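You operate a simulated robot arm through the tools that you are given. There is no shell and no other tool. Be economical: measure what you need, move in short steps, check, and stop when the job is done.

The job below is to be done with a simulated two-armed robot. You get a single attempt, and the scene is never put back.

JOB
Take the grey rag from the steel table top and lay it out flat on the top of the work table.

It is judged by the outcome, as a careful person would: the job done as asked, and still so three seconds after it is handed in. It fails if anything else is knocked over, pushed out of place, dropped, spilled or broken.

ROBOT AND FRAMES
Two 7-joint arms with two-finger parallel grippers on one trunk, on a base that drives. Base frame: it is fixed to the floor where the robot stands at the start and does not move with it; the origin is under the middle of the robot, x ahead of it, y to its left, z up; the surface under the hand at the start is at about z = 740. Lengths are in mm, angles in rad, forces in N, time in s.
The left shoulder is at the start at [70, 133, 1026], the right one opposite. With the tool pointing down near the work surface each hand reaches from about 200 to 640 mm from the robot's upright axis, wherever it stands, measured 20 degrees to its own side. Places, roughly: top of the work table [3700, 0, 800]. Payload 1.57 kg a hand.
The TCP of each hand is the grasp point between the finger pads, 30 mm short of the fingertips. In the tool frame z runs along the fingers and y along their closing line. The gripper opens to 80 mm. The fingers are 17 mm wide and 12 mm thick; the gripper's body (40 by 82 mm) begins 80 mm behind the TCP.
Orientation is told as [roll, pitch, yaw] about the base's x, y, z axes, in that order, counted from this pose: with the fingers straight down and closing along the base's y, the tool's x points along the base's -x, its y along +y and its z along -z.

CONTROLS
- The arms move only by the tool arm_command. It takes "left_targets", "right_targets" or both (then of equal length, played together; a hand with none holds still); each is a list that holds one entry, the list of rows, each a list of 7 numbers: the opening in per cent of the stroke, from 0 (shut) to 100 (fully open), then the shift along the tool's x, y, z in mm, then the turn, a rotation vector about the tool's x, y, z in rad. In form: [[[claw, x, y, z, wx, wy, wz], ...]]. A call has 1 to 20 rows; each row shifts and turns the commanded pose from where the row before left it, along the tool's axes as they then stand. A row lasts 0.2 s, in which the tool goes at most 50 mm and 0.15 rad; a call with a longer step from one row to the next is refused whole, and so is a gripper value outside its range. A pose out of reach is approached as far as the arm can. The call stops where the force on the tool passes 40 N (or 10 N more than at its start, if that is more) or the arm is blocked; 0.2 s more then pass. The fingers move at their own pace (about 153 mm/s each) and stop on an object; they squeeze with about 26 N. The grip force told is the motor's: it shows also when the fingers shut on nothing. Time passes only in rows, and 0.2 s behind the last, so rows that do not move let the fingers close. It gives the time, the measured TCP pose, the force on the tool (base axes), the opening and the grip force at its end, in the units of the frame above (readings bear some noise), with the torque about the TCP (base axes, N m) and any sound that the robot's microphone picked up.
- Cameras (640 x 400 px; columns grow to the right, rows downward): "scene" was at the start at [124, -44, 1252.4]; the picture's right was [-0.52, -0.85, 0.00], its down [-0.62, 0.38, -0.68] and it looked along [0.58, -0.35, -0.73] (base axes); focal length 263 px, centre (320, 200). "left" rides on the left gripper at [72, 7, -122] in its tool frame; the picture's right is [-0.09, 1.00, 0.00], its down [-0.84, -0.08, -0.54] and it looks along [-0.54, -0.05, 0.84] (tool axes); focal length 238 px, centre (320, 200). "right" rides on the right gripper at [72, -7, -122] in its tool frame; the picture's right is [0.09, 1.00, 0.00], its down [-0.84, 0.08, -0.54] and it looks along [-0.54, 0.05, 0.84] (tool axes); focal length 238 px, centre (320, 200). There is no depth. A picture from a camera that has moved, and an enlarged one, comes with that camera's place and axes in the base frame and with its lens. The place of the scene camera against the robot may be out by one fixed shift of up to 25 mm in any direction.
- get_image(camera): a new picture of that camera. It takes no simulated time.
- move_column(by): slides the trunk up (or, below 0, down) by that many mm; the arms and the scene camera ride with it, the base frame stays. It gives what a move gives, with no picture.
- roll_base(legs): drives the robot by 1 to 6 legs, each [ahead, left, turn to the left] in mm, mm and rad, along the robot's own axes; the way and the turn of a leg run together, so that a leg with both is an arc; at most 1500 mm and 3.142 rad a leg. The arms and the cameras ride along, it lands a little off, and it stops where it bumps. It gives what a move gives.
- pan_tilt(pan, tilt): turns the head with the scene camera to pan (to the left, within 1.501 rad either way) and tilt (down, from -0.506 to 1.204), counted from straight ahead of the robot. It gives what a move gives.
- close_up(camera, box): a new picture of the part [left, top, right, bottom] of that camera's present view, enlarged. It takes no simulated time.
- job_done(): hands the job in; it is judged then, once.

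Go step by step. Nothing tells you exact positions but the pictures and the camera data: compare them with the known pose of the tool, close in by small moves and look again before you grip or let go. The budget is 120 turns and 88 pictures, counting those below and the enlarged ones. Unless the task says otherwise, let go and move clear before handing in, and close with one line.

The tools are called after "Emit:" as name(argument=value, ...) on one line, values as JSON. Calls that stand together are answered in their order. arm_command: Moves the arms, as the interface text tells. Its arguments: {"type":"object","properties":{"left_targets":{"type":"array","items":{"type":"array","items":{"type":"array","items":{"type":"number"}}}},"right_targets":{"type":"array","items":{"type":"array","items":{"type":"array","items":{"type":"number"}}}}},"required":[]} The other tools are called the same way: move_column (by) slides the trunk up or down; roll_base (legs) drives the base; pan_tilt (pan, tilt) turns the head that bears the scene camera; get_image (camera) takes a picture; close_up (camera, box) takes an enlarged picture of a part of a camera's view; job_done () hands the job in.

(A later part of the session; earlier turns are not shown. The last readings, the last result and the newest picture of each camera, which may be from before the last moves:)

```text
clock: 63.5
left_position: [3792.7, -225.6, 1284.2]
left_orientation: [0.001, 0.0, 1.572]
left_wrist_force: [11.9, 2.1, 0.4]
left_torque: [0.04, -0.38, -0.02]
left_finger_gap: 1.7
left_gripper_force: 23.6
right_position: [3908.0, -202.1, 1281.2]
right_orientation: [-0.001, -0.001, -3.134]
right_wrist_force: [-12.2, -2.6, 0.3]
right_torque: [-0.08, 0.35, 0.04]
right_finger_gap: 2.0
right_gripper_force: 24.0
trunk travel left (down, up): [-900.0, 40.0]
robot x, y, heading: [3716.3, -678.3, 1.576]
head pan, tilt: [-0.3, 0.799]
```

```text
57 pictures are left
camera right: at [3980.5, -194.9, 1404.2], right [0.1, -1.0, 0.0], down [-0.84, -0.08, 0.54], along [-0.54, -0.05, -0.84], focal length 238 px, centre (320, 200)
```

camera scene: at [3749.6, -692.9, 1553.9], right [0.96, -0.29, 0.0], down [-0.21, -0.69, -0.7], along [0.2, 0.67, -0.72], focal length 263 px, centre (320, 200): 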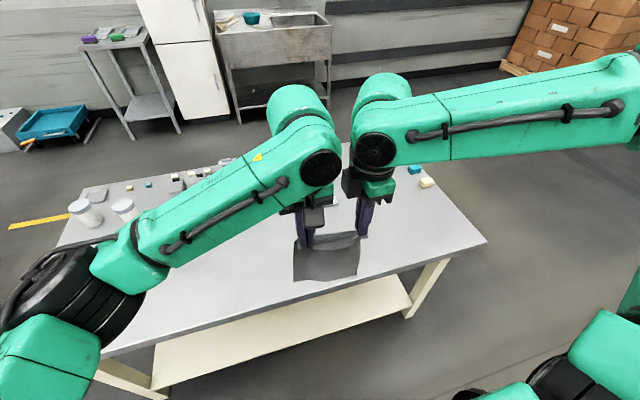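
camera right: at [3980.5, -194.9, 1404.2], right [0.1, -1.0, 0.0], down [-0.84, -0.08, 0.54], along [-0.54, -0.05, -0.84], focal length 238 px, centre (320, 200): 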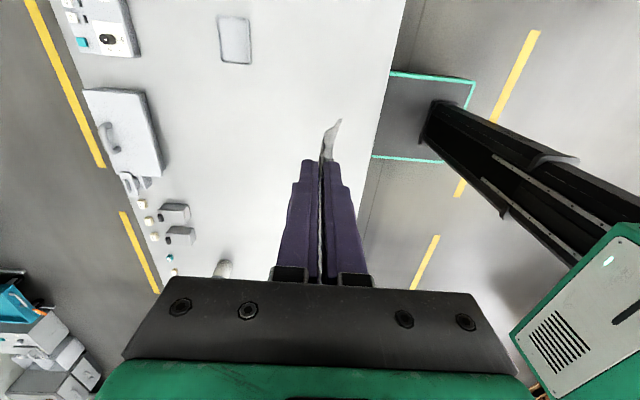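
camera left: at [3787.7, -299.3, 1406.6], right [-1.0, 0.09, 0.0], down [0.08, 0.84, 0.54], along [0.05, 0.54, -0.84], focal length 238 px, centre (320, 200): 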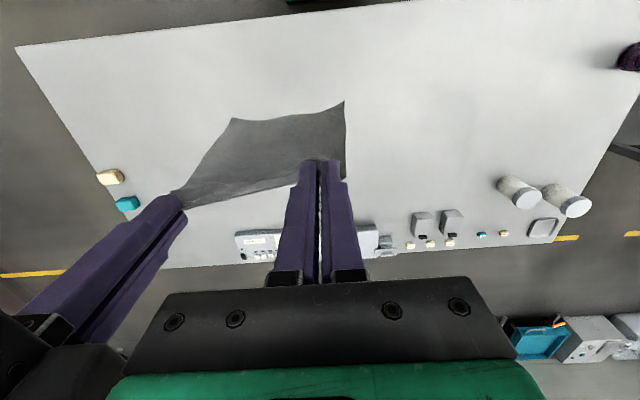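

Tension dropped to about 12 N with the hands slightly out of line. I'll realign them, shift both toward the robot's middle, and lower the trunk so the arms reach better.

Emit:
arm_command(left_targets=[[[0, 0, -8, 0, 0, 0, 0], [0, 0, 15, 0, 0, 0, 0], [0, 0, 20, 0, 0, 0, 0], [0, 0, 20, 0, 0, 0, 0], [0, 0, 0, 0, 0, 0, 0]]], right_targets=[[[0, -5, 22, -2, 0, 0, 0], [0, -15, 0, 0, 0, 0, 0], [0, -20, 0, 0, 0, 0, 0], [0, -20, 0, 0, 0, 0, 0], [0, 0, 0, 0, 0, 0, 0]]])

Emit:
move_column(by=-160)

Emit:
get_image(camera="left")

Emit:
get_image(camera="scene")

```text
clock: 64.7
left_position: [3745.2, -223.3, 1284.4]
left_orientation: [0.003, 0.001, 1.571]
left_wrist_force: [-0.2, -0.4, 0.4]
left_torque: [0.02, 0.02, -0.01]
left_finger_gap: 1.7
left_gripper_force: 23.4
right_position: [3847.1, -223.7, 1284.5]
right_orientation: [-0.002, -0.001, -3.139]
right_wrist_force: [-0.3, -0.3, -0.8]
right_torque: [-0.03, 0.03, 0.0]
right_finger_gap: 2.1
right_gripper_force: 23.8
trunk travel left (down, up): [-900.0, 40.0]
robot x, y, heading: [3720.7, -681.6, 1.572]
head pan, tilt: [-0.3, 0.799]
```

```text
clock: 66.5
left_position: [3744.2, -222.9, 1124.2]
left_orientation: [0.001, -0.001, 1.571]
left_wrist_force: [-1.0, -0.3, -0.5]
left_torque: [-0.01, -0.03, -0.01]
left_finger_gap: 1.3
left_gripper_force: 23.3
right_position: [3846.5, -222.6, 1124.1]
right_orientation: [0.0, 0.002, -3.14]
right_wrist_force: [0.0, 0.1, 0.4]
right_torque: [0.05, 0.03, 0.02]
right_finger_gap: 2.1
right_gripper_force: 24.1
trunk travel left (down, up): [-740.0, 200.0]
robot x, y, heading: [3721.8, -677.1, 1.574]
head pan, tilt: [-0.3, 0.799]
```

```text
56 pictures are left
camera left: at [3738.5, -296.1, 1245.7], right [-1.0, 0.09, 0.0], down [0.08, 0.84, 0.54], along [0.05, 0.54, -0.84], focal length 238 px, centre (320, 200)
```

left: 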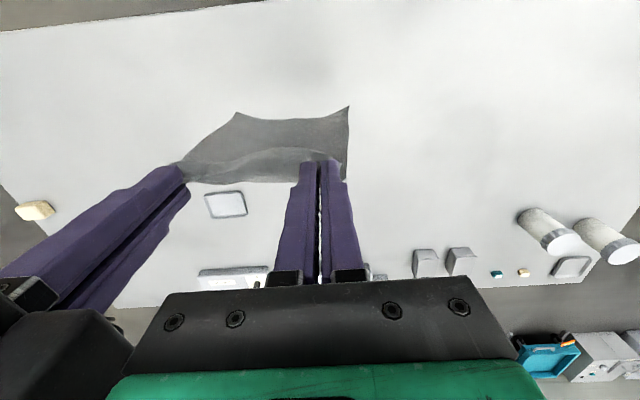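

```text
55 pictures are left
camera scene: at [3749.5, -554.7, 1394.0], right [0.96, -0.29, 0.0], down [-0.21, -0.69, -0.7], along [0.2, 0.67, -0.72], focal length 263 px, centre (320, 200)
```

scene: 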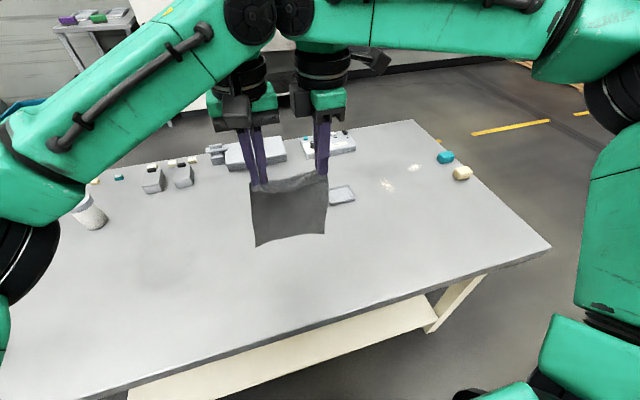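

The rag hangs cleanly. I'll extend forward about 80 mm in small steps and watch the reach.

Emit:
arm_command(left_targets=[[[0, -20, 0, 10, 0, 0, 0], [0, -20, 0, 10, 0, 0, 0], [0, -20, 0, 10, 0, 0, 0], [0, -20, 0, 10, 0, 0, 0], [0, 0, 0, 0, 0, 0, 0]]], right_targets=[[[0, 0, -20, 10, 0, 0, 0], [0, 0, -20, 10, 0, 0, 0], [0, 0, -20, 10, 0, 0, 0], [0, 0, -20, 10, 0, 0, 0], [0, 0, 0, 0, 0, 0, 0]]])

Emit:
get_image(camera="scene")

```text
clock: 67.7
left_position: [3742.8, -142.1, 1085.0]
left_orientation: [-0.003, 0.0, 1.573]
left_wrist_force: [16.1, -2.5, 0.2]
left_torque: [-0.1, -0.53, -0.13]
left_finger_gap: 1.4
left_gripper_force: 23.3
right_position: [3861.6, -160.2, 1082.0]
right_orientation: [-0.005, -0.008, 3.137]
right_wrist_force: [-15.7, 2.6, -0.7]
right_torque: [0.11, 0.41, -0.01]
right_finger_gap: 2.1
right_gripper_force: 23.6
right hand out of reach, approached as far as the arm can: row 3, 4
trunk travel left (down, up): [-740.0, 200.0]
robot x, y, heading: [3722.0, -678.7, 1.574]
head pan, tilt: [-0.3, 0.799]
```

```text
54 pictures are left
camera scene: at [3748.2, -554.5, 1393.9], right [0.96, -0.29, 0.0], down [-0.21, -0.69, -0.7], along [0.2, 0.67, -0.72], focal length 263 px, centre (320, 200)
```

scene: 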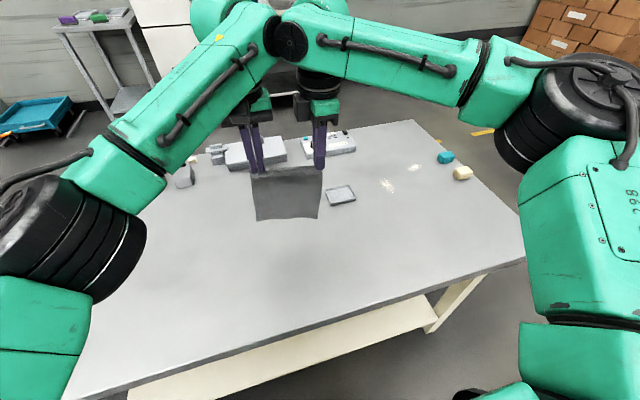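

The right arm is at its limit. I'll pull back and realign the hands, then bring the base 60 mm nearer (its front stays short of the table edge).

Emit:
arm_command(left_targets=[[[0, 12, 0, 0, 0, 0, 0], [0, 23, 0, 0, 0, 0, 0], [0, 0, 0, 0, 0, 0, 0]]], right_targets=[[[0, -16, 8, 0, 0, 0, 0], [0, 0, 10, 0, 0, 0, 0], [0, 0, 0, 0, 0, 0, 0]]])

Emit:
roll_base(legs=[[60, 0, 0]])

Emit:
get_image(camera="left")

Emit:
get_image(camera="scene")

```text
clock: 68.5
left_position: [3736.8, -171.4, 1080.4]
left_orientation: [0.003, 0.01, 1.6]
left_wrist_force: [0.8, 0.1, -0.4]
left_torque: [-0.05, 0.0, -0.04]
left_finger_gap: 1.4
left_gripper_force: 24.1
right_position: [3846.1, -181.8, 1079.1]
right_orientation: [-0.002, 0.0, -3.135]
right_wrist_force: [-0.6, -0.5, 0.2]
right_torque: [-0.03, 0.01, 0.0]
right_finger_gap: 2.0
right_gripper_force: 24.0
right hand out of reach, approached as far as the arm can: row 1
trunk travel left (down, up): [-740.0, 200.0]
robot x, y, heading: [3720.2, -683.6, 1.578]
head pan, tilt: [-0.3, 0.799]
```

```text
clock: 69.5
left_position: [3738.7, -118.6, 1083.7]
left_orientation: [0.0, 0.002, 1.594]
left_wrist_force: [0.4, -0.2, -0.4]
left_torque: [0.04, -0.01, -0.02]
left_finger_gap: 1.4
left_gripper_force: 23.6
right_position: [3847.2, -128.0, 1082.1]
right_orientation: [-0.008, -0.001, 3.141]
right_wrist_force: [-0.3, -0.4, -0.5]
right_torque: [0.02, 0.03, 0.0]
right_finger_gap: 2.2
right_gripper_force: 23.5
trunk travel left (down, up): [-740.0, 200.0]
robot x, y, heading: [3719.5, -619.9, 1.575]
head pan, tilt: [-0.3, 0.799]
```

```text
53 pictures are left
camera left: at [3732.9, -191.9, 1206.6], right [-1.0, 0.07, 0.0], down [0.06, 0.84, 0.54], along [0.04, 0.54, -0.84], focal length 238 px, centre (320, 200)
```

left: 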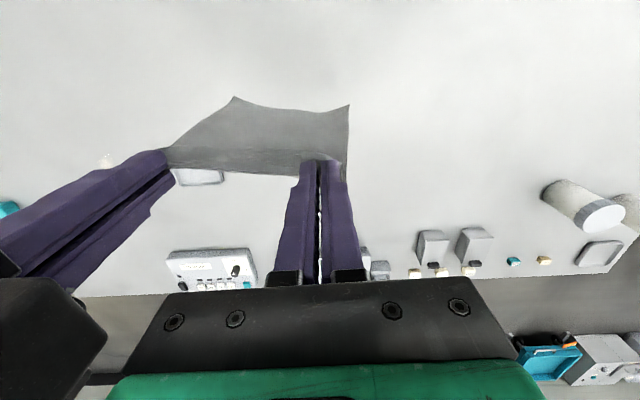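

```text
52 pictures are left
camera scene: at [3749.3, -502.3, 1394.6], right [0.96, -0.29, 0.0], down [-0.21, -0.68, -0.7], along [0.21, 0.67, -0.71], focal length 263 px, centre (320, 200)
```

scene: 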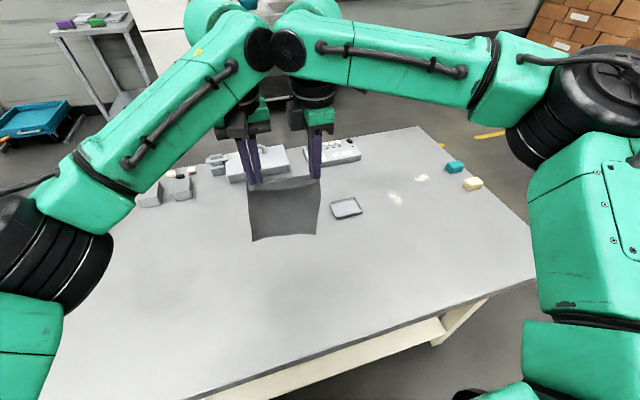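

I'll align the left hand with the right and lower until the hem is just at the table top.

Emit:
arm_command(left_targets=[[[0, 9, -3, 15, 0, 0, 0], [0, 0, 0, 15, 0, 0, 0], [0, 0, 0, 15, 0, 0, 0], [0, 0, 0, 10, 0, 0, 0], [0, 0, 0, 0, 0, 0, 0]]], right_targets=[[[0, 0, 0, 14, 0, 0, 0], [0, 0, 0, 15, 0, 0, 0], [0, 0, 0, 15, 0, 0, 0], [0, 0, 0, 10, 0, 0, 0], [0, 0, 0, 0, 0, 0, 0]]])

Emit:
close_up(camera="scene", box=[180, 120, 400, 258])

Emit:
get_image(camera="right")

```text
clock: 70.7
left_position: [3741.2, -123.5, 1026.8]
left_orientation: [0.0, 0.007, 1.591]
left_wrist_force: [-0.2, -0.1, -0.5]
left_torque: [-0.01, 0.01, -0.02]
left_finger_gap: 1.7
left_gripper_force: 23.1
right_position: [3849.7, -124.1, 1026.4]
right_orientation: [-0.004, -0.004, 3.137]
right_wrist_force: [-0.5, 0.0, -0.5]
right_torque: [0.0, 0.0, 0.01]
right_finger_gap: 2.0
right_gripper_force: 23.4
trunk travel left (down, up): [-740.0, 200.0]
robot x, y, heading: [3720.8, -619.1, 1.58]
head pan, tilt: [-0.3, 0.799]
```

```text
2.90 times, centred on (290, 189) of scene
camera zoom: at [3749.7, -496.8, 1393.9], right [0.96, -0.29, 0.0], down [-0.21, -0.69, -0.7], along [0.21, 0.67, -0.72], focal length 764 px, centre (407, 232)
```

zoom: 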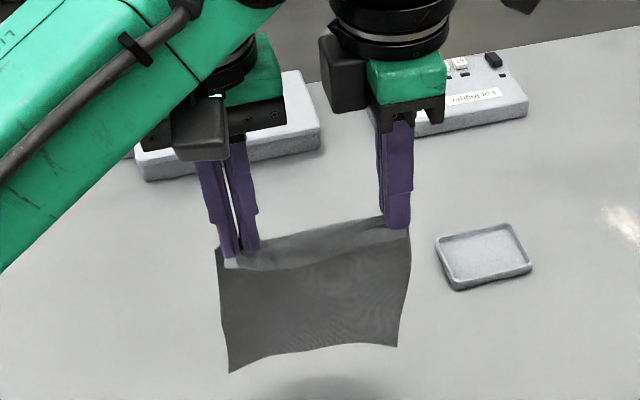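

```text
50 pictures are left
camera right: at [3921.1, -116.9, 1148.4], right [0.09, -1.0, 0.0], down [-0.84, -0.08, 0.54], along [-0.54, -0.05, -0.84], focal length 238 px, centre (320, 200)
```

right: 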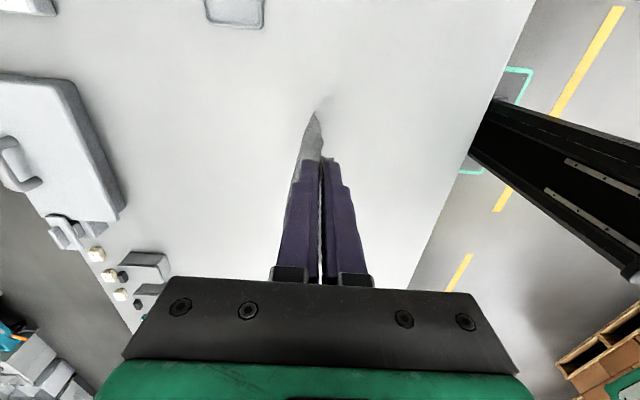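

The hem seems still slightly above the table. I'll lower another 25 mm and check.

Emit:
arm_command(left_targets=[[[0, 0, 0, 12, 0, 0, 0], [0, 0, 0, 13, 0, 0, 0], [0, 0, 0, 0, 0, 0, 0]]], right_targets=[[[0, 0, 0, 12, 0, 0, 0], [0, 0, 0, 13, 0, 0, 0], [0, 0, 0, 0, 0, 0, 0]]])

Emit:
close_up(camera="scene", box=[180, 120, 400, 258])

Emit:
get_image(camera="left")

```text
clock: 71.5
left_position: [3740.3, -122.4, 1002.5]
left_orientation: [0.0, 0.008, 1.59]
left_wrist_force: [0.3, -0.2, 0.2]
left_torque: [-0.02, -0.01, 0.0]
left_finger_gap: 1.5
left_gripper_force: 23.4
right_position: [3850.4, -123.7, 1002.0]
right_orientation: [-0.003, -0.002, 3.137]
right_wrist_force: [0.3, 0.0, 0.5]
right_torque: [0.0, 0.0, 0.02]
right_finger_gap: 2.1
right_gripper_force: 23.8
trunk travel left (down, up): [-740.0, 200.0]
robot x, y, heading: [3719.9, -619.4, 1.571]
head pan, tilt: [-0.3, 0.799]
```

```text
2.90 times, centred on (290, 189) of scene
camera zoom: at [3749.4, -496.7, 1393.9], right [0.96, -0.29, 0.0], down [-0.21, -0.69, -0.7], along [0.21, 0.67, -0.72], focal length 764 px, centre (407, 232)
```

zoom: 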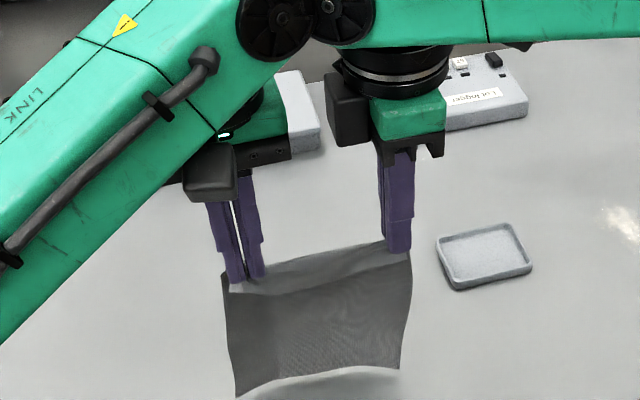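

```text
48 pictures are left
camera left: at [3735.9, -196.5, 1124.4], right [-1.0, 0.07, 0.0], down [0.06, 0.84, 0.54], along [0.04, 0.54, -0.84], focal length 238 px, centre (320, 200)
```

left: 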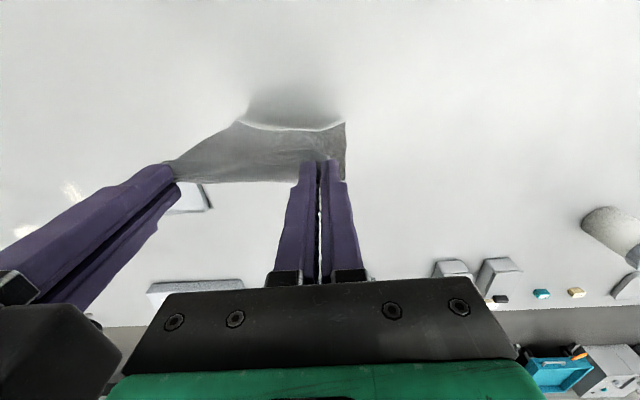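

The hem has touched and curls slightly toward the robot. I'll ease up and draw the hands back so that the hem trails forward.

Emit:
arm_command(left_targets=[[[0, 5, 0, -8, 0, 0, 0], [0, 15, 0, 0, 0, 0, 0], [0, 15, 0, 2, 0, 0, 0], [0, 0, 0, 0, 0, 0, 0]]], right_targets=[[[0, 0, 5, -8, 0, 0, 0], [0, 0, 15, 0, 0, 0, 0], [0, 0, 15, 2, 0, 0, 0], [0, 0, 0, 0, 0, 0, 0]]])

Emit:
close_up(camera="scene", box=[180, 140, 400, 278])

Emit:
get_image(camera="left")

```text
clock: 72.5
left_position: [3742.5, -158.8, 1007.1]
left_orientation: [0.003, 0.006, 1.593]
left_wrist_force: [0.1, 0.1, -0.4]
left_torque: [-0.01, -0.02, 0.0]
left_finger_gap: 1.6
left_gripper_force: 23.5
right_position: [3847.1, -157.6, 1007.1]
right_orientation: [-0.002, -0.005, 3.142]
right_wrist_force: [0.5, -0.5, -0.3]
right_torque: [0.02, -0.02, -0.03]
right_finger_gap: 2.2
right_gripper_force: 23.8
trunk travel left (down, up): [-740.0, 200.0]
robot x, y, heading: [3720.4, -617.9, 1.573]
head pan, tilt: [-0.3, 0.799]
```

```text
2.90 times, centred on (290, 209) of scene
camera zoom: at [3749.6, -496.0, 1393.9], right [0.96, -0.29, 0.0], down [-0.21, -0.69, -0.7], along [0.21, 0.67, -0.72], focal length 764 px, centre (407, 174)
```

zoom: 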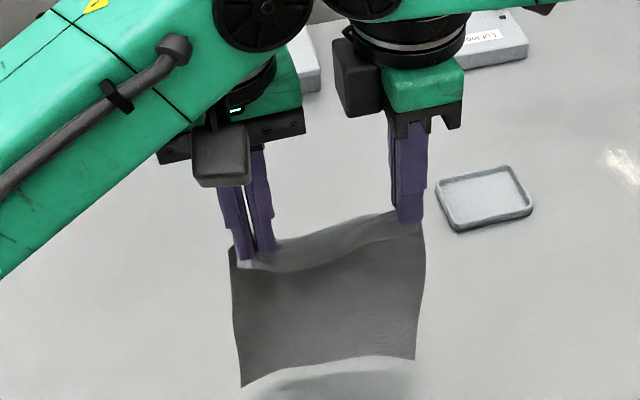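

```text
46 pictures are left
camera left: at [3737.8, -231.8, 1129.5], right [-1.0, 0.07, 0.0], down [0.06, 0.84, 0.54], along [0.04, 0.53, -0.84], focal length 238 px, centre (320, 200)
```

left: 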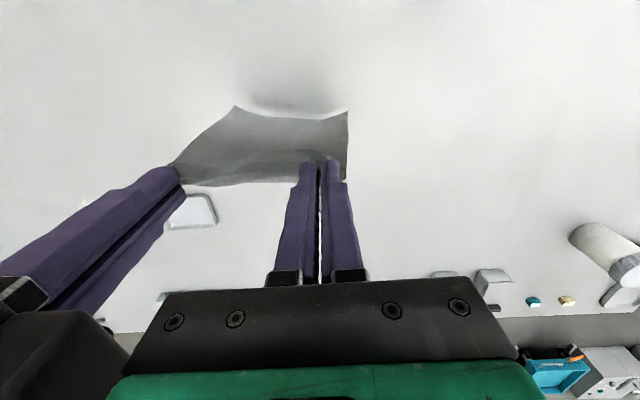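

The hem just clears the table and hangs plumb. I'll go forward again and then lower while moving backward, so friction lays the hem forward.

Emit:
arm_command(left_targets=[[[0, -16, 0, -5, 0, 0, 0], [0, -16, 0, 0, 0, 0, 0], [0, 0, 0, 0, 0, 0, 0], [0, 0, 0, 0, 0, 0, 0], [0, 0, 0, 0, 0, 0, 0], [0, 10, 0, 6, 0, 0, 0], [0, 12, 0, 6, 0, 0, 0], [0, 12, 0, 6, 0, 0, 0]]], right_targets=[[[0, 0, -16, -5, 0, 0, 0], [0, 0, -16, 0, 0, 0, 0], [0, 0, 0, 0, 0, 0, 0], [0, 0, 0, 0, 0, 0, 0], [0, 0, 0, 0, 0, 0, 0], [0, 0, 10, 6, 0, 0, 0], [0, 0, 12, 6, 0, 0, 0], [0, 0, 12, 6, 0, 0, 0]]])

Emit:
get_image(camera="left")

Emit:
close_up(camera="scene", box=[180, 140, 400, 278])

```text
clock: 74.3
left_position: [3740.9, -161.6, 993.5]
left_orientation: [-0.001, 0.007, 1.594]
left_wrist_force: [0.1, -0.8, 0.6]
left_torque: [-0.04, 0.01, 0.01]
left_finger_gap: 1.5
left_gripper_force: 23.8
right_position: [3847.7, -162.5, 993.8]
right_orientation: [-0.003, -0.003, -3.14]
right_wrist_force: [-0.5, -0.7, -0.8]
right_torque: [-0.01, -0.01, -0.03]
right_finger_gap: 2.1
right_gripper_force: 23.5
trunk travel left (down, up): [-740.0, 200.0]
robot x, y, heading: [3720.5, -623.5, 1.572]
head pan, tilt: [-0.3, 0.799]
```

```text
45 pictures are left
camera left: at [3736.8, -234.2, 1116.9], right [-1.0, 0.07, 0.0], down [0.06, 0.84, 0.54], along [0.04, 0.53, -0.84], focal length 238 px, centre (320, 200)
```

left: 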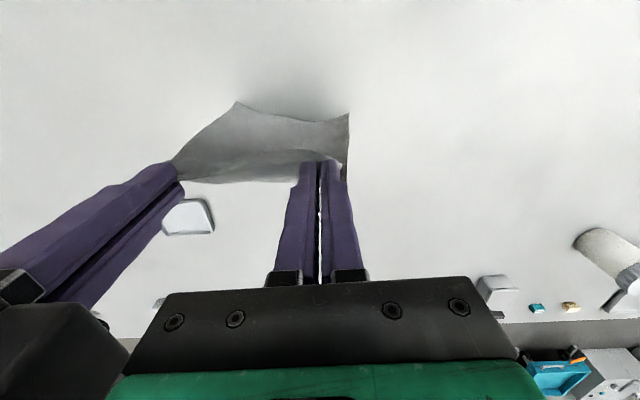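

```text
2.90 times, centred on (290, 209) of scene
camera zoom: at [3749.5, -496.9, 1394.0], right [0.96, -0.29, 0.0], down [-0.21, -0.69, -0.7], along [0.21, 0.67, -0.72], focal length 764 px, centre (407, 174)
```

zoom: 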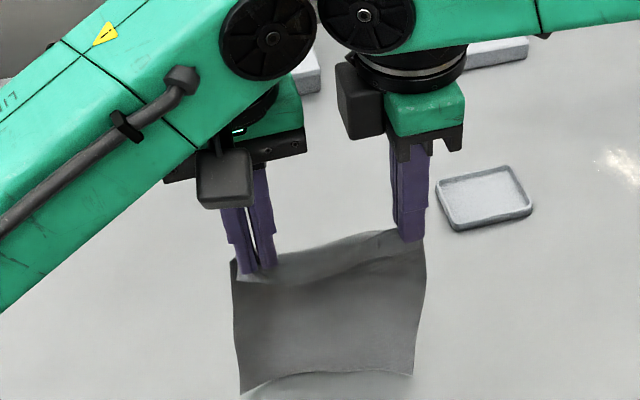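

The hem is sliding with the hands so far. I'll keep lowering while drawing back and see which way it turns.

Emit:
arm_command(left_targets=[[[0, 12, 0, 10, 0, 0, 0], [0, 14, 0, 10, 0, 0, 0], [0, 14, 0, 10, 0, 0, 0]]], right_targets=[[[0, 0, 12, 10, 0, 0, 0], [0, 0, 14, 10, 0, 0, 0], [0, 0, 14, 10, 0, 0, 0]]])

Emit:
get_image(camera="left")

Emit:
close_up(camera="scene", box=[180, 140, 400, 278])

```text
clock: 75.1
left_position: [3744.5, -200.1, 965.1]
left_orientation: [0.0, 0.006, 1.596]
left_wrist_force: [-0.5, -0.2, 0.4]
left_torque: [-0.02, -0.03, 0.03]
left_finger_gap: 1.4
left_gripper_force: 23.2
right_position: [3848.8, -201.2, 964.7]
right_orientation: [-0.006, -0.005, 3.14]
right_wrist_force: [-0.2, 0.6, 0.0]
right_torque: [0.02, 0.0, -0.03]
right_finger_gap: 2.3
right_gripper_force: 23.6
trunk travel left (down, up): [-740.0, 200.0]
robot x, y, heading: [3716.8, -618.6, 1.576]
head pan, tilt: [-0.3, 0.799]
```

```text
43 pictures are left
camera left: at [3739.4, -273.1, 1087.2], right [-1.0, 0.07, 0.0], down [0.06, 0.84, 0.54], along [0.04, 0.54, -0.84], focal length 238 px, centre (320, 200)
```

left: 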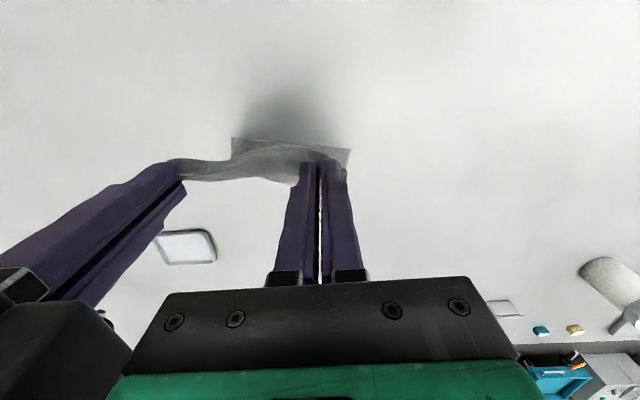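

```text
2.90 times, centred on (290, 209) of scene
camera zoom: at [3749.5, -497.1, 1394.0], right [0.96, -0.29, 0.0], down [-0.21, -0.68, -0.7], along [0.21, 0.67, -0.72], focal length 764 px, centre (407, 174)
```

zoom: 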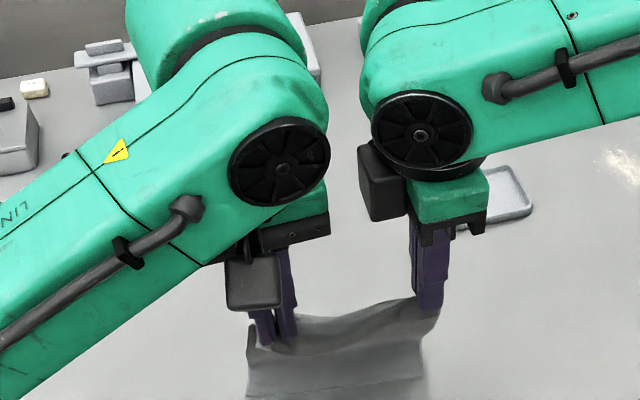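

The hem now stays put and lies forward, but the near edge would end too close to the table's edge. I'll lift again, move the base 40 mm nearer and repeat farther in.

Emit:
arm_command(left_targets=[[[0, 0, 0, -15, 0, 0, 0], [0, 0, 0, -16, 0, 0, 0], [0, 0, 0, -16, 0, 0, 0], [0, 0, 0, 0, 0, 0, 0]]], right_targets=[[[0, 0, 0, -15, 0, 0, 0], [0, 0, 0, -16, 0, 0, 0], [0, 0, 0, -16, 0, 0, 0], [0, 0, 0, 0, 0, 0, 0]]])

Emit:
roll_base(legs=[[40, 0, 0]])

Emit:
arm_command(left_targets=[[[0, -15, 0, 0, 0, 0, 0], [0, -15, 0, 0, 0, 0, 0], [0, -15, 0, 0, 0, 0, 0], [0, -15, 0, 0, 0, 0, 0], [0, 0, 0, 0, 0, 0, 0], [0, 0, 0, 0, 0, 0, 0]]], right_targets=[[[0, 0, -15, 0, 0, 0, 0], [0, 0, -15, 0, 0, 0, 0], [0, 0, -15, 0, 0, 0, 0], [0, 0, -15, 0, 0, 0, 0], [0, 0, 0, 0, 0, 0, 0], [0, 0, 0, 0, 0, 0, 0]]])

Emit:
get_image(camera="left")

```text
clock: 76.1
left_position: [3743.1, -201.1, 1013.3]
left_orientation: [0.002, 0.006, 1.594]
left_wrist_force: [-0.1, 0.2, -0.4]
left_torque: [-0.01, -0.03, -0.03]
left_finger_gap: 1.3
left_gripper_force: 23.1
right_position: [3847.6, -200.6, 1012.8]
right_orientation: [-0.004, -0.004, 3.141]
right_wrist_force: [0.4, -1.1, 0.5]
right_torque: [0.06, 0.01, 0.0]
right_finger_gap: 2.2
right_gripper_force: 23.4
trunk travel left (down, up): [-740.0, 200.0]
robot x, y, heading: [3720.2, -621.5, 1.569]
head pan, tilt: [-0.3, 0.799]
```

```text
clock: 77.0
left_position: [3742.6, -166.1, 1015.3]
left_orientation: [-0.001, 0.004, 1.592]
left_wrist_force: [-0.3, -0.7, -0.4]
left_torque: [0.05, 0.01, -0.03]
left_finger_gap: 1.7
left_gripper_force: 23.6
right_position: [3846.9, -165.3, 1013.8]
right_orientation: [-0.006, -0.005, 3.142]
right_wrist_force: [0.0, 0.3, 0.2]
right_torque: [0.05, 0.0, -0.02]
right_finger_gap: 2.0
right_gripper_force: 24.4
trunk travel left (down, up): [-740.0, 200.0]
robot x, y, heading: [3718.4, -582.0, 1.572]
head pan, tilt: [-0.3, 0.799]
```

```text
clock: 78.4
left_position: [3743.0, -102.5, 1013.1]
left_orientation: [-0.001, 0.007, 1.592]
left_wrist_force: [-0.1, 0.6, 0.6]
left_torque: [-0.01, 0.03, 0.0]
left_finger_gap: 1.7
left_gripper_force: 22.9
right_position: [3847.2, -100.2, 1014.0]
right_orientation: [-0.003, -0.003, 3.141]
right_wrist_force: [0.8, -1.1, -0.2]
right_torque: [0.0, 0.02, 0.01]
right_finger_gap: 2.1
right_gripper_force: 23.4
trunk travel left (down, up): [-740.0, 200.0]
robot x, y, heading: [3719.6, -585.5, 1.576]
head pan, tilt: [-0.3, 0.799]
```

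```text
41 pictures are left
camera left: at [3738.1, -175.2, 1136.0], right [-1.0, 0.07, 0.0], down [0.06, 0.84, 0.54], along [0.04, 0.53, -0.84], focal length 238 px, centre (320, 200)
```

left: 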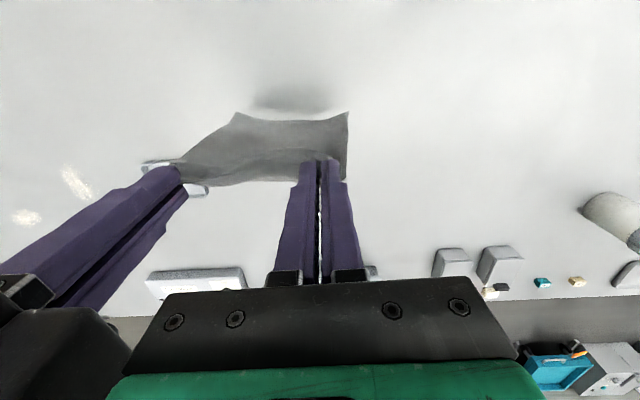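

Ready again at y ≈ −101. I'll repeat the drag-down move that worked.

Emit:
arm_command(left_targets=[[[0, 10, 0, 6, 0, 0, 0], [0, 12, 0, 6, 0, 0, 0], [0, 12, 0, 8, 0, 0, 0], [0, 12, 0, 10, 0, 0, 0], [0, 14, 0, 10, 0, 0, 0], [0, 14, 0, 10, 0, 0, 0]]], right_targets=[[[0, 0, 10, 6, 0, 0, 0], [0, 0, 12, 6, 0, 0, 0], [0, 0, 12, 8, 0, 0, 0], [0, 0, 12, 10, 0, 0, 0], [0, 0, 14, 10, 0, 0, 0], [0, 0, 14, 10, 0, 0, 0]]])

Emit:
get_image(camera="left")

```text
clock: 79.8
left_position: [3744.1, -176.8, 964.8]
left_orientation: [0.001, 0.007, 1.594]
left_wrist_force: [0.6, -0.5, -0.9]
left_torque: [-0.01, 0.01, -0.02]
left_finger_gap: 1.4
left_gripper_force: 22.9
right_position: [3848.0, -176.3, 961.9]
right_orientation: [-0.003, -0.003, 3.142]
right_wrist_force: [-0.1, -0.2, -0.5]
right_torque: [0.02, 0.02, -0.02]
right_finger_gap: 2.1
right_gripper_force: 23.3
trunk travel left (down, up): [-740.0, 200.0]
robot x, y, heading: [3718.6, -582.0, 1.574]
head pan, tilt: [-0.3, 0.799]
```

```text
40 pictures are left
camera left: at [3739.7, -249.9, 1087.1], right [-1.0, 0.07, 0.0], down [0.06, 0.84, 0.54], along [0.04, 0.54, -0.84], focal length 238 px, centre (320, 200)
```

left: 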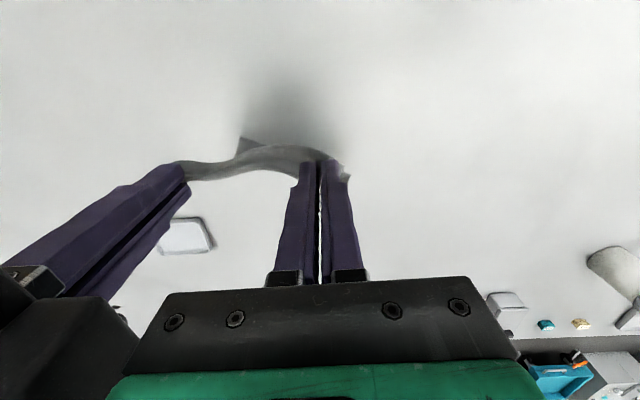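

One side of the hem is lagging; pulling back at nearly constant height will take out the slack on both sides and even it up.

Emit:
arm_command(left_targets=[[[0, 15, 0, 2, 0, 0, 0], [0, 15, 0, 2, 0, 0, 0], [0, 15, 0, 1, 0, 0, 0], [0, 15, 0, 1, 0, 0, 0], [0, 14, 0, 1, 0, 0, 0]]], right_targets=[[[0, 0, 15, 1, 0, 0, 0], [0, 0, 15, 1, 0, 0, 0], [0, 0, 15, 1, 0, 0, 0], [0, 0, 15, 0, 0, 0, 0], [0, 0, 14, 1, 0, 0, 0]]])

Emit:
get_image(camera="left")

Emit:
close_up(camera="scene", box=[180, 160, 420, 310])

```text
clock: 81.0
left_position: [3742.6, -251.2, 958.2]
left_orientation: [0.001, 0.007, 1.59]
left_wrist_force: [-0.1, -0.4, -0.6]
left_torque: [-0.01, 0.01, -0.03]
left_finger_gap: 1.7
left_gripper_force: 23.6
right_position: [3845.6, -251.1, 959.3]
right_orientation: [-0.005, -0.003, 3.14]
right_wrist_force: [-0.4, 0.6, 0.2]
right_torque: [0.01, -0.02, -0.01]
right_finger_gap: 2.2
right_gripper_force: 23.5
trunk travel left (down, up): [-740.0, 200.0]
robot x, y, heading: [3718.7, -579.7, 1.569]
head pan, tilt: [-0.3, 0.799]
```

```text
39 pictures are left
camera left: at [3738.3, -323.7, 1081.1], right [-1.0, 0.07, 0.0], down [0.06, 0.84, 0.54], along [0.04, 0.54, -0.84], focal length 238 px, centre (320, 200)
```

left: 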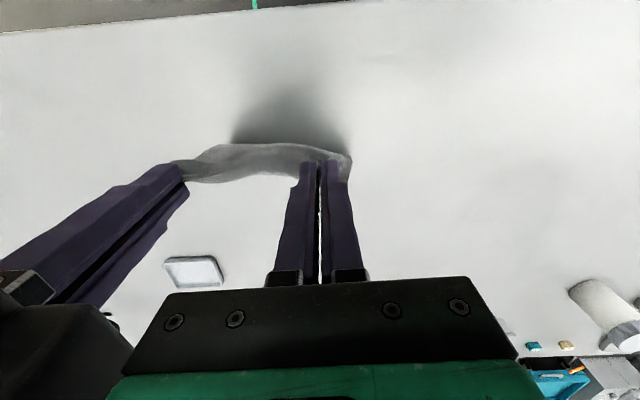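

```text
2.67 times, centred on (300, 235) of scene
camera zoom: at [3748.2, -458.9, 1394.1], right [0.96, -0.29, 0.0], down [-0.21, -0.68, -0.7], along [0.21, 0.67, -0.72], focal length 702 px, centre (373, 107)
```

zoom: 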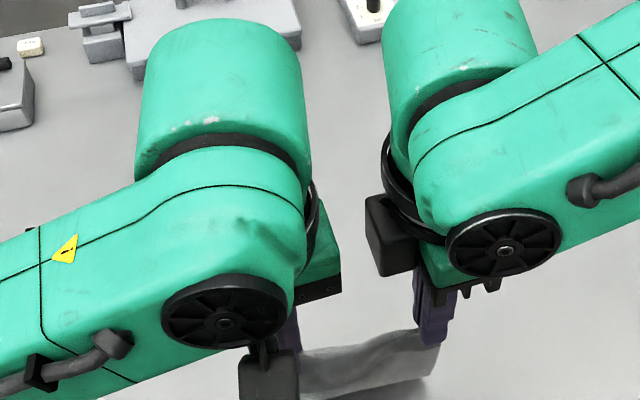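

The table edge is at y ≈ −355. I'll use the right wrist camera, which sees the cloth from the side, to check the profile.

Emit:
get_image(camera="right")

```text
37 pictures are left
camera right: at [3917.4, -244.4, 1080.8], right [0.09, -1.0, -0.01], down [-0.84, -0.08, 0.54], along [-0.54, -0.05, -0.84], focal length 238 px, centre (320, 200)
```

right: 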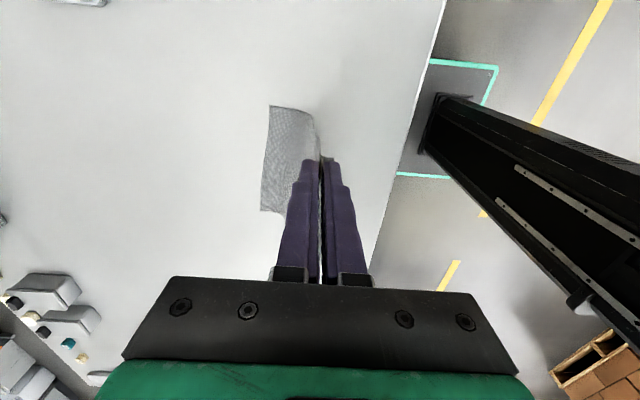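

The hem lies forward and square but slid to y ≈ −185, so the near edge would land at the table's edge. I'll lift once more, go in 25 mm nearer with hands well forward, and use a quicker arc so the hem stays put.

Emit:
arm_command(left_targets=[[[0, 0, 0, -17, 0, 0, 0], [0, 0, 0, -20, 0, 0, 0], [0, 0, 0, -20, 0, 0, 0], [0, 0, 0, 0, 0, 0, 0]]], right_targets=[[[0, 0, 0, -16, 0, 0, 0], [0, 0, 0, -20, 0, 0, 0], [0, 0, 0, -20, 0, 0, 0], [0, 0, 0, 0, 0, 0, 0]]])

Emit:
roll_base(legs=[[25, 0, 0]])

Emit:
arm_command(left_targets=[[[0, -20, 0, 0, 0, 0, 0], [0, -24, 0, 0, 0, 0, 0], [0, -24, 0, 0, 0, 0, 0], [0, -24, 0, 0, 0, 0, 0], [0, -24, 0, 0, 0, 0, 0], [0, -24, 0, 0, 0, 0, 0], [0, -16, 0, 0, 0, 0, 0], [0, -6, 0, 0, 0, 0, 0], [0, 0, 0, 0, 0, 0, 0], [0, 0, 0, 0, 0, 0, 0], [0, 0, 0, 0, 0, 0, 0]]], right_targets=[[[0, 0, -20, 0, 0, 0, 0], [0, 0, -24, 0, 0, 0, 0], [0, 0, -24, 0, 0, 0, 0], [0, 0, -24, 0, 0, 0, 0], [0, 0, -24, 0, 0, 0, 0], [0, 0, -24, 0, 0, 0, 0], [0, 0, -16, 0, 0, 0, 0], [0, 0, -6, 0, 0, 0, 0], [0, 0, 0, 0, 0, 0, 0], [0, 0, 0, 0, 0, 0, 0], [0, 0, 0, 0, 0, 0, 0]]])

Emit:
get_image(camera="right")

```text
clock: 82.0
left_position: [3745.6, -251.0, 1014.2]
left_orientation: [0.002, 0.007, 1.593]
left_wrist_force: [0.5, 0.1, -0.4]
left_torque: [0.01, -0.01, -0.03]
left_finger_gap: 1.8
left_gripper_force: 23.2
right_position: [3848.7, -252.0, 1013.8]
right_orientation: [-0.005, -0.003, 3.143]
right_wrist_force: [0.9, 0.3, -1.3]
right_torque: [-0.03, 0.01, 0.01]
right_finger_gap: 2.2
right_gripper_force: 23.6
trunk travel left (down, up): [-740.0, 200.0]
robot x, y, heading: [3722.4, -580.3, 1.574]
head pan, tilt: [-0.3, 0.799]
```

```text
clock: 82.8
left_position: [3744.8, -230.3, 1016.7]
left_orientation: [0.0, 0.0, 1.592]
left_wrist_force: [0.2, -0.5, 0.1]
left_torque: [0.01, -0.04, -0.04]
left_finger_gap: 1.8
left_gripper_force: 23.3
right_position: [3849.2, -231.2, 1015.6]
right_orientation: [-0.007, -0.002, 3.141]
right_wrist_force: [0.8, -0.8, 0.0]
right_torque: [0.03, 0.0, 0.01]
right_finger_gap: 2.1
right_gripper_force: 23.8
trunk travel left (down, up): [-740.0, 200.0]
robot x, y, heading: [3721.9, -558.2, 1.57]
head pan, tilt: [-0.3, 0.799]
```

```text
clock: 85.2
left_position: [3743.9, -63.8, 1014.0]
left_orientation: [0.001, 0.007, 1.594]
left_wrist_force: [0.5, -0.4, -0.2]
left_torque: [0.08, -0.04, -0.03]
left_finger_gap: 1.7
left_gripper_force: 23.7
right_position: [3849.9, -63.0, 1012.6]
right_orientation: [-0.003, -0.004, 3.136]
right_wrist_force: [0.9, 0.0, -0.7]
right_torque: [-0.03, 0.01, 0.02]
right_finger_gap: 2.2
right_gripper_force: 23.8
trunk travel left (down, up): [-740.0, 200.0]
robot x, y, heading: [3720.2, -560.0, 1.571]
head pan, tilt: [-0.3, 0.799]
```

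```text
36 pictures are left
camera right: at [3921.9, -56.9, 1135.3], right [0.09, -1.0, 0.0], down [-0.84, -0.07, 0.54], along [-0.54, -0.04, -0.84], focal length 238 px, centre (320, 200)
```

right: 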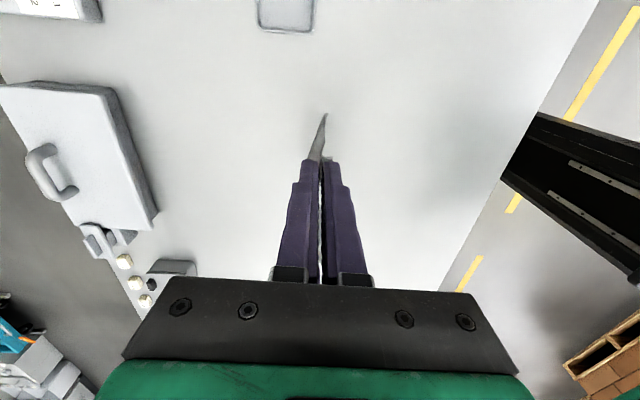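

Hanging at rest at y ≈ −63. Now the quicker arc, the first two thirds of it.

Emit:
arm_command(left_targets=[[[0, 22, 0, 8, 0, 0, 0], [0, 40, 0, 12, 0, 0, 0], [0, 40, 0, 20, 0, 0, 0], [0, 30, 0, 30, 0, 0, 0]]], right_targets=[[[0, 0, 22, 8, 0, 0, 0], [0, 0, 40, 12, 0, 0, 0], [0, 0, 40, 20, 0, 0, 0], [0, 0, 30, 29, 0, 0, 0]]])

Emit:
get_image(camera="right")

Emit:
get_image(camera="left")

```text
clock: 86.2
left_position: [3745.2, -198.5, 948.1]
left_orientation: [0.001, 0.006, 1.592]
left_wrist_force: [-0.5, 0.4, -0.4]
left_torque: [0.0, -0.01, 0.01]
left_finger_gap: 1.7
left_gripper_force: 23.8
right_position: [3846.6, -198.4, 943.0]
right_orientation: [-0.002, -0.003, 3.139]
right_wrist_force: [0.3, 0.2, 1.2]
right_torque: [0.01, 0.02, -0.02]
right_finger_gap: 1.8
right_gripper_force: 23.9
trunk travel left (down, up): [-740.0, 200.0]
robot x, y, heading: [3718.7, -556.3, 1.568]
head pan, tilt: [-0.3, 0.799]
```

```text
35 pictures are left
camera right: at [3919.3, -191.7, 1065.2], right [0.09, -1.0, 0.0], down [-0.84, -0.08, 0.54], along [-0.54, -0.05, -0.84], focal length 238 px, centre (320, 200)
```

right: 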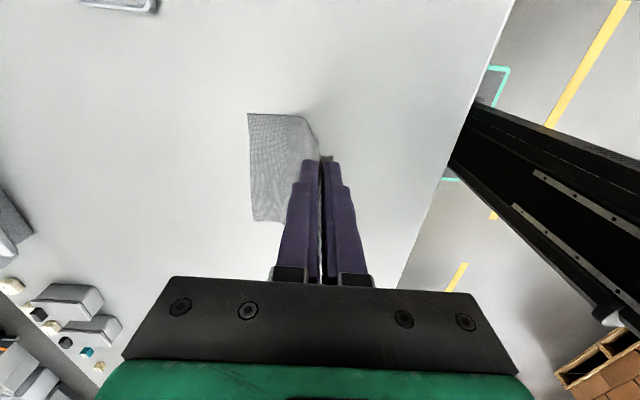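

```text
34 pictures are left
camera left: at [3740.9, -271.5, 1070.5], right [-1.0, 0.07, 0.0], down [0.06, 0.84, 0.54], along [0.04, 0.54, -0.84], focal length 238 px, centre (320, 200)
```

left: 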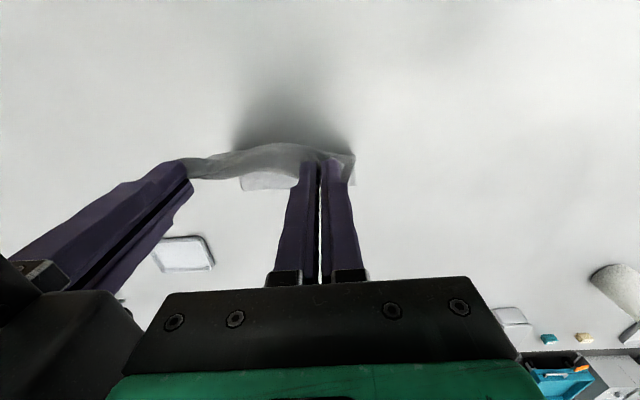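

The hem is now at y ≈ −119, square to the table. I'll continue the arc down in small steps.

Emit:
arm_command(left_targets=[[[0, 14, 0, 12, 0, 0, 0], [0, 14, 0, 13, 0, 0, 0], [0, 14, 0, 13, 0, 0, 0], [0, 13, 0, 13, 0, 0, 0], [0, 13, 0, 13, 0, 0, 0], [0, 12, 0, 14, 0, 0, 0]]], right_targets=[[[0, 0, 14, 9, 0, 0, 0], [0, 0, 14, 12, 0, 0, 0], [0, 0, 14, 12, 0, 0, 0], [0, 0, 13, 13, 0, 0, 0], [0, 0, 13, 13, 0, 0, 0], [0, 0, 12, 14, 0, 0, 0]]])

Emit:
get_image(camera="right")

Emit:
get_image(camera="left")

```text
clock: 87.6
left_position: [3749.1, -275.7, 868.3]
left_orientation: [-0.009, 0.0, 1.594]
left_wrist_force: [25.1, 13.3, 18.0]
left_torque: [0.55, -0.98, 0.06]
left_finger_gap: 1.8
left_gripper_force: 23.9
right_position: [3849.3, -225.9, 923.8]
right_orientation: [0.002, -0.006, -3.143]
right_wrist_force: [-24.4, -13.6, -18.1]
right_torque: [-0.45, 0.64, 0.15]
right_finger_gap: 1.8
right_gripper_force: 24.0
right hand out of reach, approached as far as the arm can: row 3, 4, 5, 6
trunk travel left (down, up): [-740.0, 200.0]
robot x, y, heading: [3720.4, -559.6, 1.569]
head pan, tilt: [-0.3, 0.799]
```

```text
33 pictures are left
camera right: at [3921.6, -219.0, 1045.2], right [0.09, -1.0, 0.0], down [-0.83, -0.08, 0.55], along [-0.55, -0.05, -0.84], focal length 238 px, centre (320, 200)
```

right: 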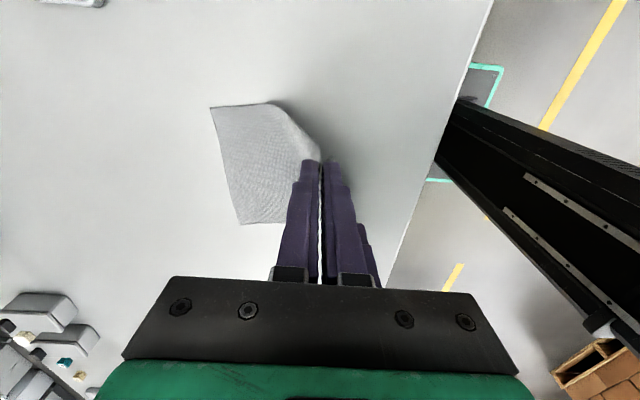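

```text
32 pictures are left
camera left: at [3743.5, -349.8, 990.7], right [-1.0, 0.07, -0.01], down [0.05, 0.84, 0.54], along [0.05, 0.54, -0.84], focal length 238 px, centre (320, 200)
```

left: 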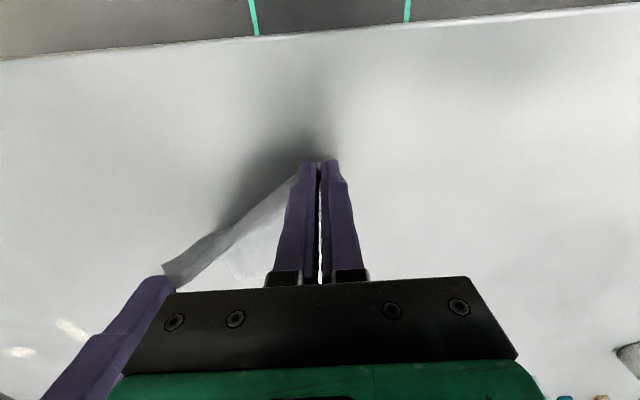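

The right arm hit a joint limit at this close, low pose, while the hem stayed at y ≈ −117. I'll bring the left back in line with the right, then finish the laying with the trunk (down) and base (back), keeping the arm poses.

Emit:
arm_command(left_targets=[[[0, -17, 1, -19, 0, 0, 0], [0, -17, 1, -18, 0, 0, 0], [0, -16, 1, -18, 0, 0, 0], [0, 0, 0, 0, 0, 0, 0]]], right_targets=[[[0, 0, 0, 0, 0, 0, 0], [0, 0, 0, 0, 0, 0, 0], [0, 0, 0, 0, 0, 0, 0], [0, 0, 0, 0, 0, 0, 0]]])

Emit:
get_image(camera="right")

```text
clock: 88.6
left_position: [3741.4, -225.2, 920.1]
left_orientation: [0.002, 0.01, 1.591]
left_wrist_force: [0.6, 0.2, 0.8]
left_torque: [0.02, -0.04, 0.01]
left_finger_gap: 1.6
left_gripper_force: 23.1
right_position: [3849.9, -225.0, 926.2]
right_orientation: [-0.004, -0.002, 3.139]
right_wrist_force: [-0.2, -0.6, -1.0]
right_torque: [0.0, -0.03, -0.01]
right_finger_gap: 1.8
right_gripper_force: 23.5
trunk travel left (down, up): [-740.0, 200.0]
robot x, y, heading: [3723.1, -559.0, 1.575]
head pan, tilt: [-0.3, 0.799]
```

```text
31 pictures are left
camera right: at [3922.0, -217.5, 1046.6], right [0.09, -1.0, 0.0], down [-0.84, -0.08, 0.54], along [-0.54, -0.05, -0.84], focal length 238 px, centre (320, 200)
```

right: 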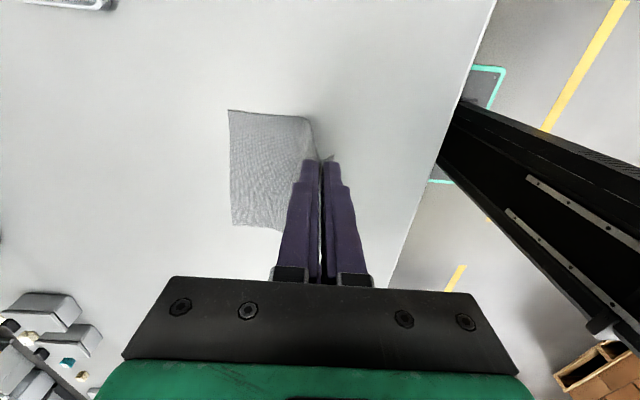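

Hands are level again and the hem is still well forward. Now trunk down and base back in alternating small steps.

Emit:
move_column(by=-25)

Emit:
roll_base(legs=[[-25, 0, 0]])

Emit:
move_column(by=-25)

Emit:
roll_base(legs=[[-25, 0, 0]])

Emit:
get_image(camera="right")

Emit:
get_image(camera="left")

```text
clock: 89.3
left_position: [3741.7, -226.0, 897.0]
left_orientation: [0.0, 0.008, 1.592]
left_wrist_force: [0.1, 0.2, 0.3]
left_torque: [-0.01, 0.02, -0.02]
left_finger_gap: 1.5
left_gripper_force: 23.1
right_position: [3850.1, -223.6, 899.0]
right_orientation: [-0.004, -0.003, 3.142]
right_wrist_force: [0.8, 0.6, 0.4]
right_torque: [0.03, -0.04, -0.02]
right_finger_gap: 1.8
right_gripper_force: 22.9
trunk travel left (down, up): [-715.0, 225.0]
robot x, y, heading: [3721.2, -555.9, 1.575]
head pan, tilt: [-0.3, 0.799]
```

```text
clock: 90.1
left_position: [3740.6, -247.6, 895.5]
left_orientation: [0.001, 0.01, 1.592]
left_wrist_force: [0.3, 0.3, 0.5]
left_torque: [-0.03, 0.01, -0.04]
left_finger_gap: 1.5
left_gripper_force: 23.4
right_position: [3851.3, -247.0, 897.9]
right_orientation: [-0.002, -0.004, 3.143]
right_wrist_force: [0.5, 0.5, -0.7]
right_torque: [-0.05, 0.01, 0.0]
right_finger_gap: 1.6
right_gripper_force: 23.1
trunk travel left (down, up): [-715.0, 225.0]
robot x, y, heading: [3721.2, -583.1, 1.575]
head pan, tilt: [-0.3, 0.799]
```

```text
clock: 90.8
left_position: [3741.8, -250.9, 872.7]
left_orientation: [0.001, 0.004, 1.594]
left_wrist_force: [0.2, -0.2, 0.9]
left_torque: [0.04, 0.02, 0.0]
left_finger_gap: 1.6
left_gripper_force: 23.3
right_position: [3850.0, -249.4, 875.3]
right_orientation: [-0.002, -0.004, 3.143]
right_wrist_force: [0.1, -0.8, -0.6]
right_torque: [0.01, -0.01, 0.01]
right_finger_gap: 1.6
right_gripper_force: 23.3
trunk travel left (down, up): [-690.0, 250.0]
robot x, y, heading: [3718.8, -579.8, 1.57]
head pan, tilt: [-0.3, 0.799]
```

```text
clock: 91.6
left_position: [3742.2, -273.2, 871.0]
left_orientation: [0.004, 0.01, 1.594]
left_wrist_force: [-0.2, 0.2, -0.4]
left_torque: [-0.04, -0.01, 0.0]
left_finger_gap: 1.6
left_gripper_force: 23.2
right_position: [3851.2, -271.8, 872.7]
right_orientation: [0.0, -0.003, 3.142]
right_wrist_force: [-0.3, -0.7, -0.1]
right_torque: [0.0, 0.0, -0.02]
right_finger_gap: 1.7
right_gripper_force: 23.5
trunk travel left (down, up): [-690.0, 250.0]
robot x, y, heading: [3722.6, -608.0, 1.574]
head pan, tilt: [-0.3, 0.799]
```

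```text
30 pictures are left
camera right: at [3922.0, -264.0, 995.2], right [0.09, -1.0, 0.0], down [-0.84, -0.08, 0.54], along [-0.54, -0.05, -0.84], focal length 238 px, centre (320, 200)
```

right: 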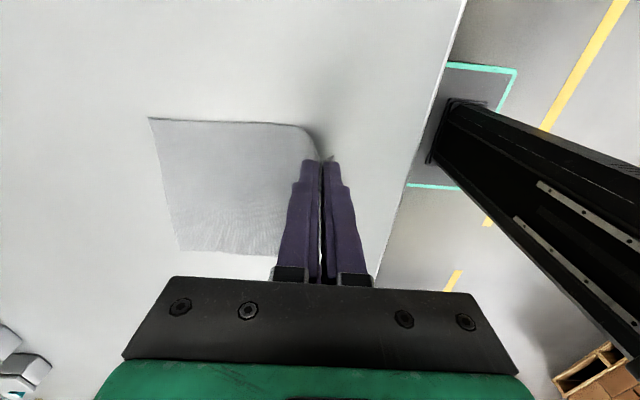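

```text
29 pictures are left
camera left: at [3737.1, -345.6, 993.5], right [-1.0, 0.07, 0.0], down [0.06, 0.84, 0.53], along [0.04, 0.53, -0.85], focal length 238 px, centre (320, 200)
```

left: 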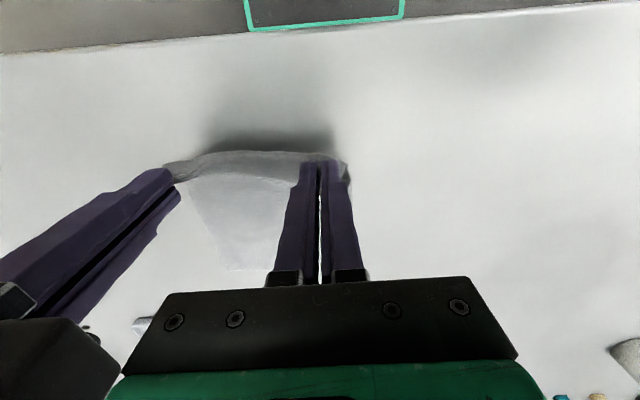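

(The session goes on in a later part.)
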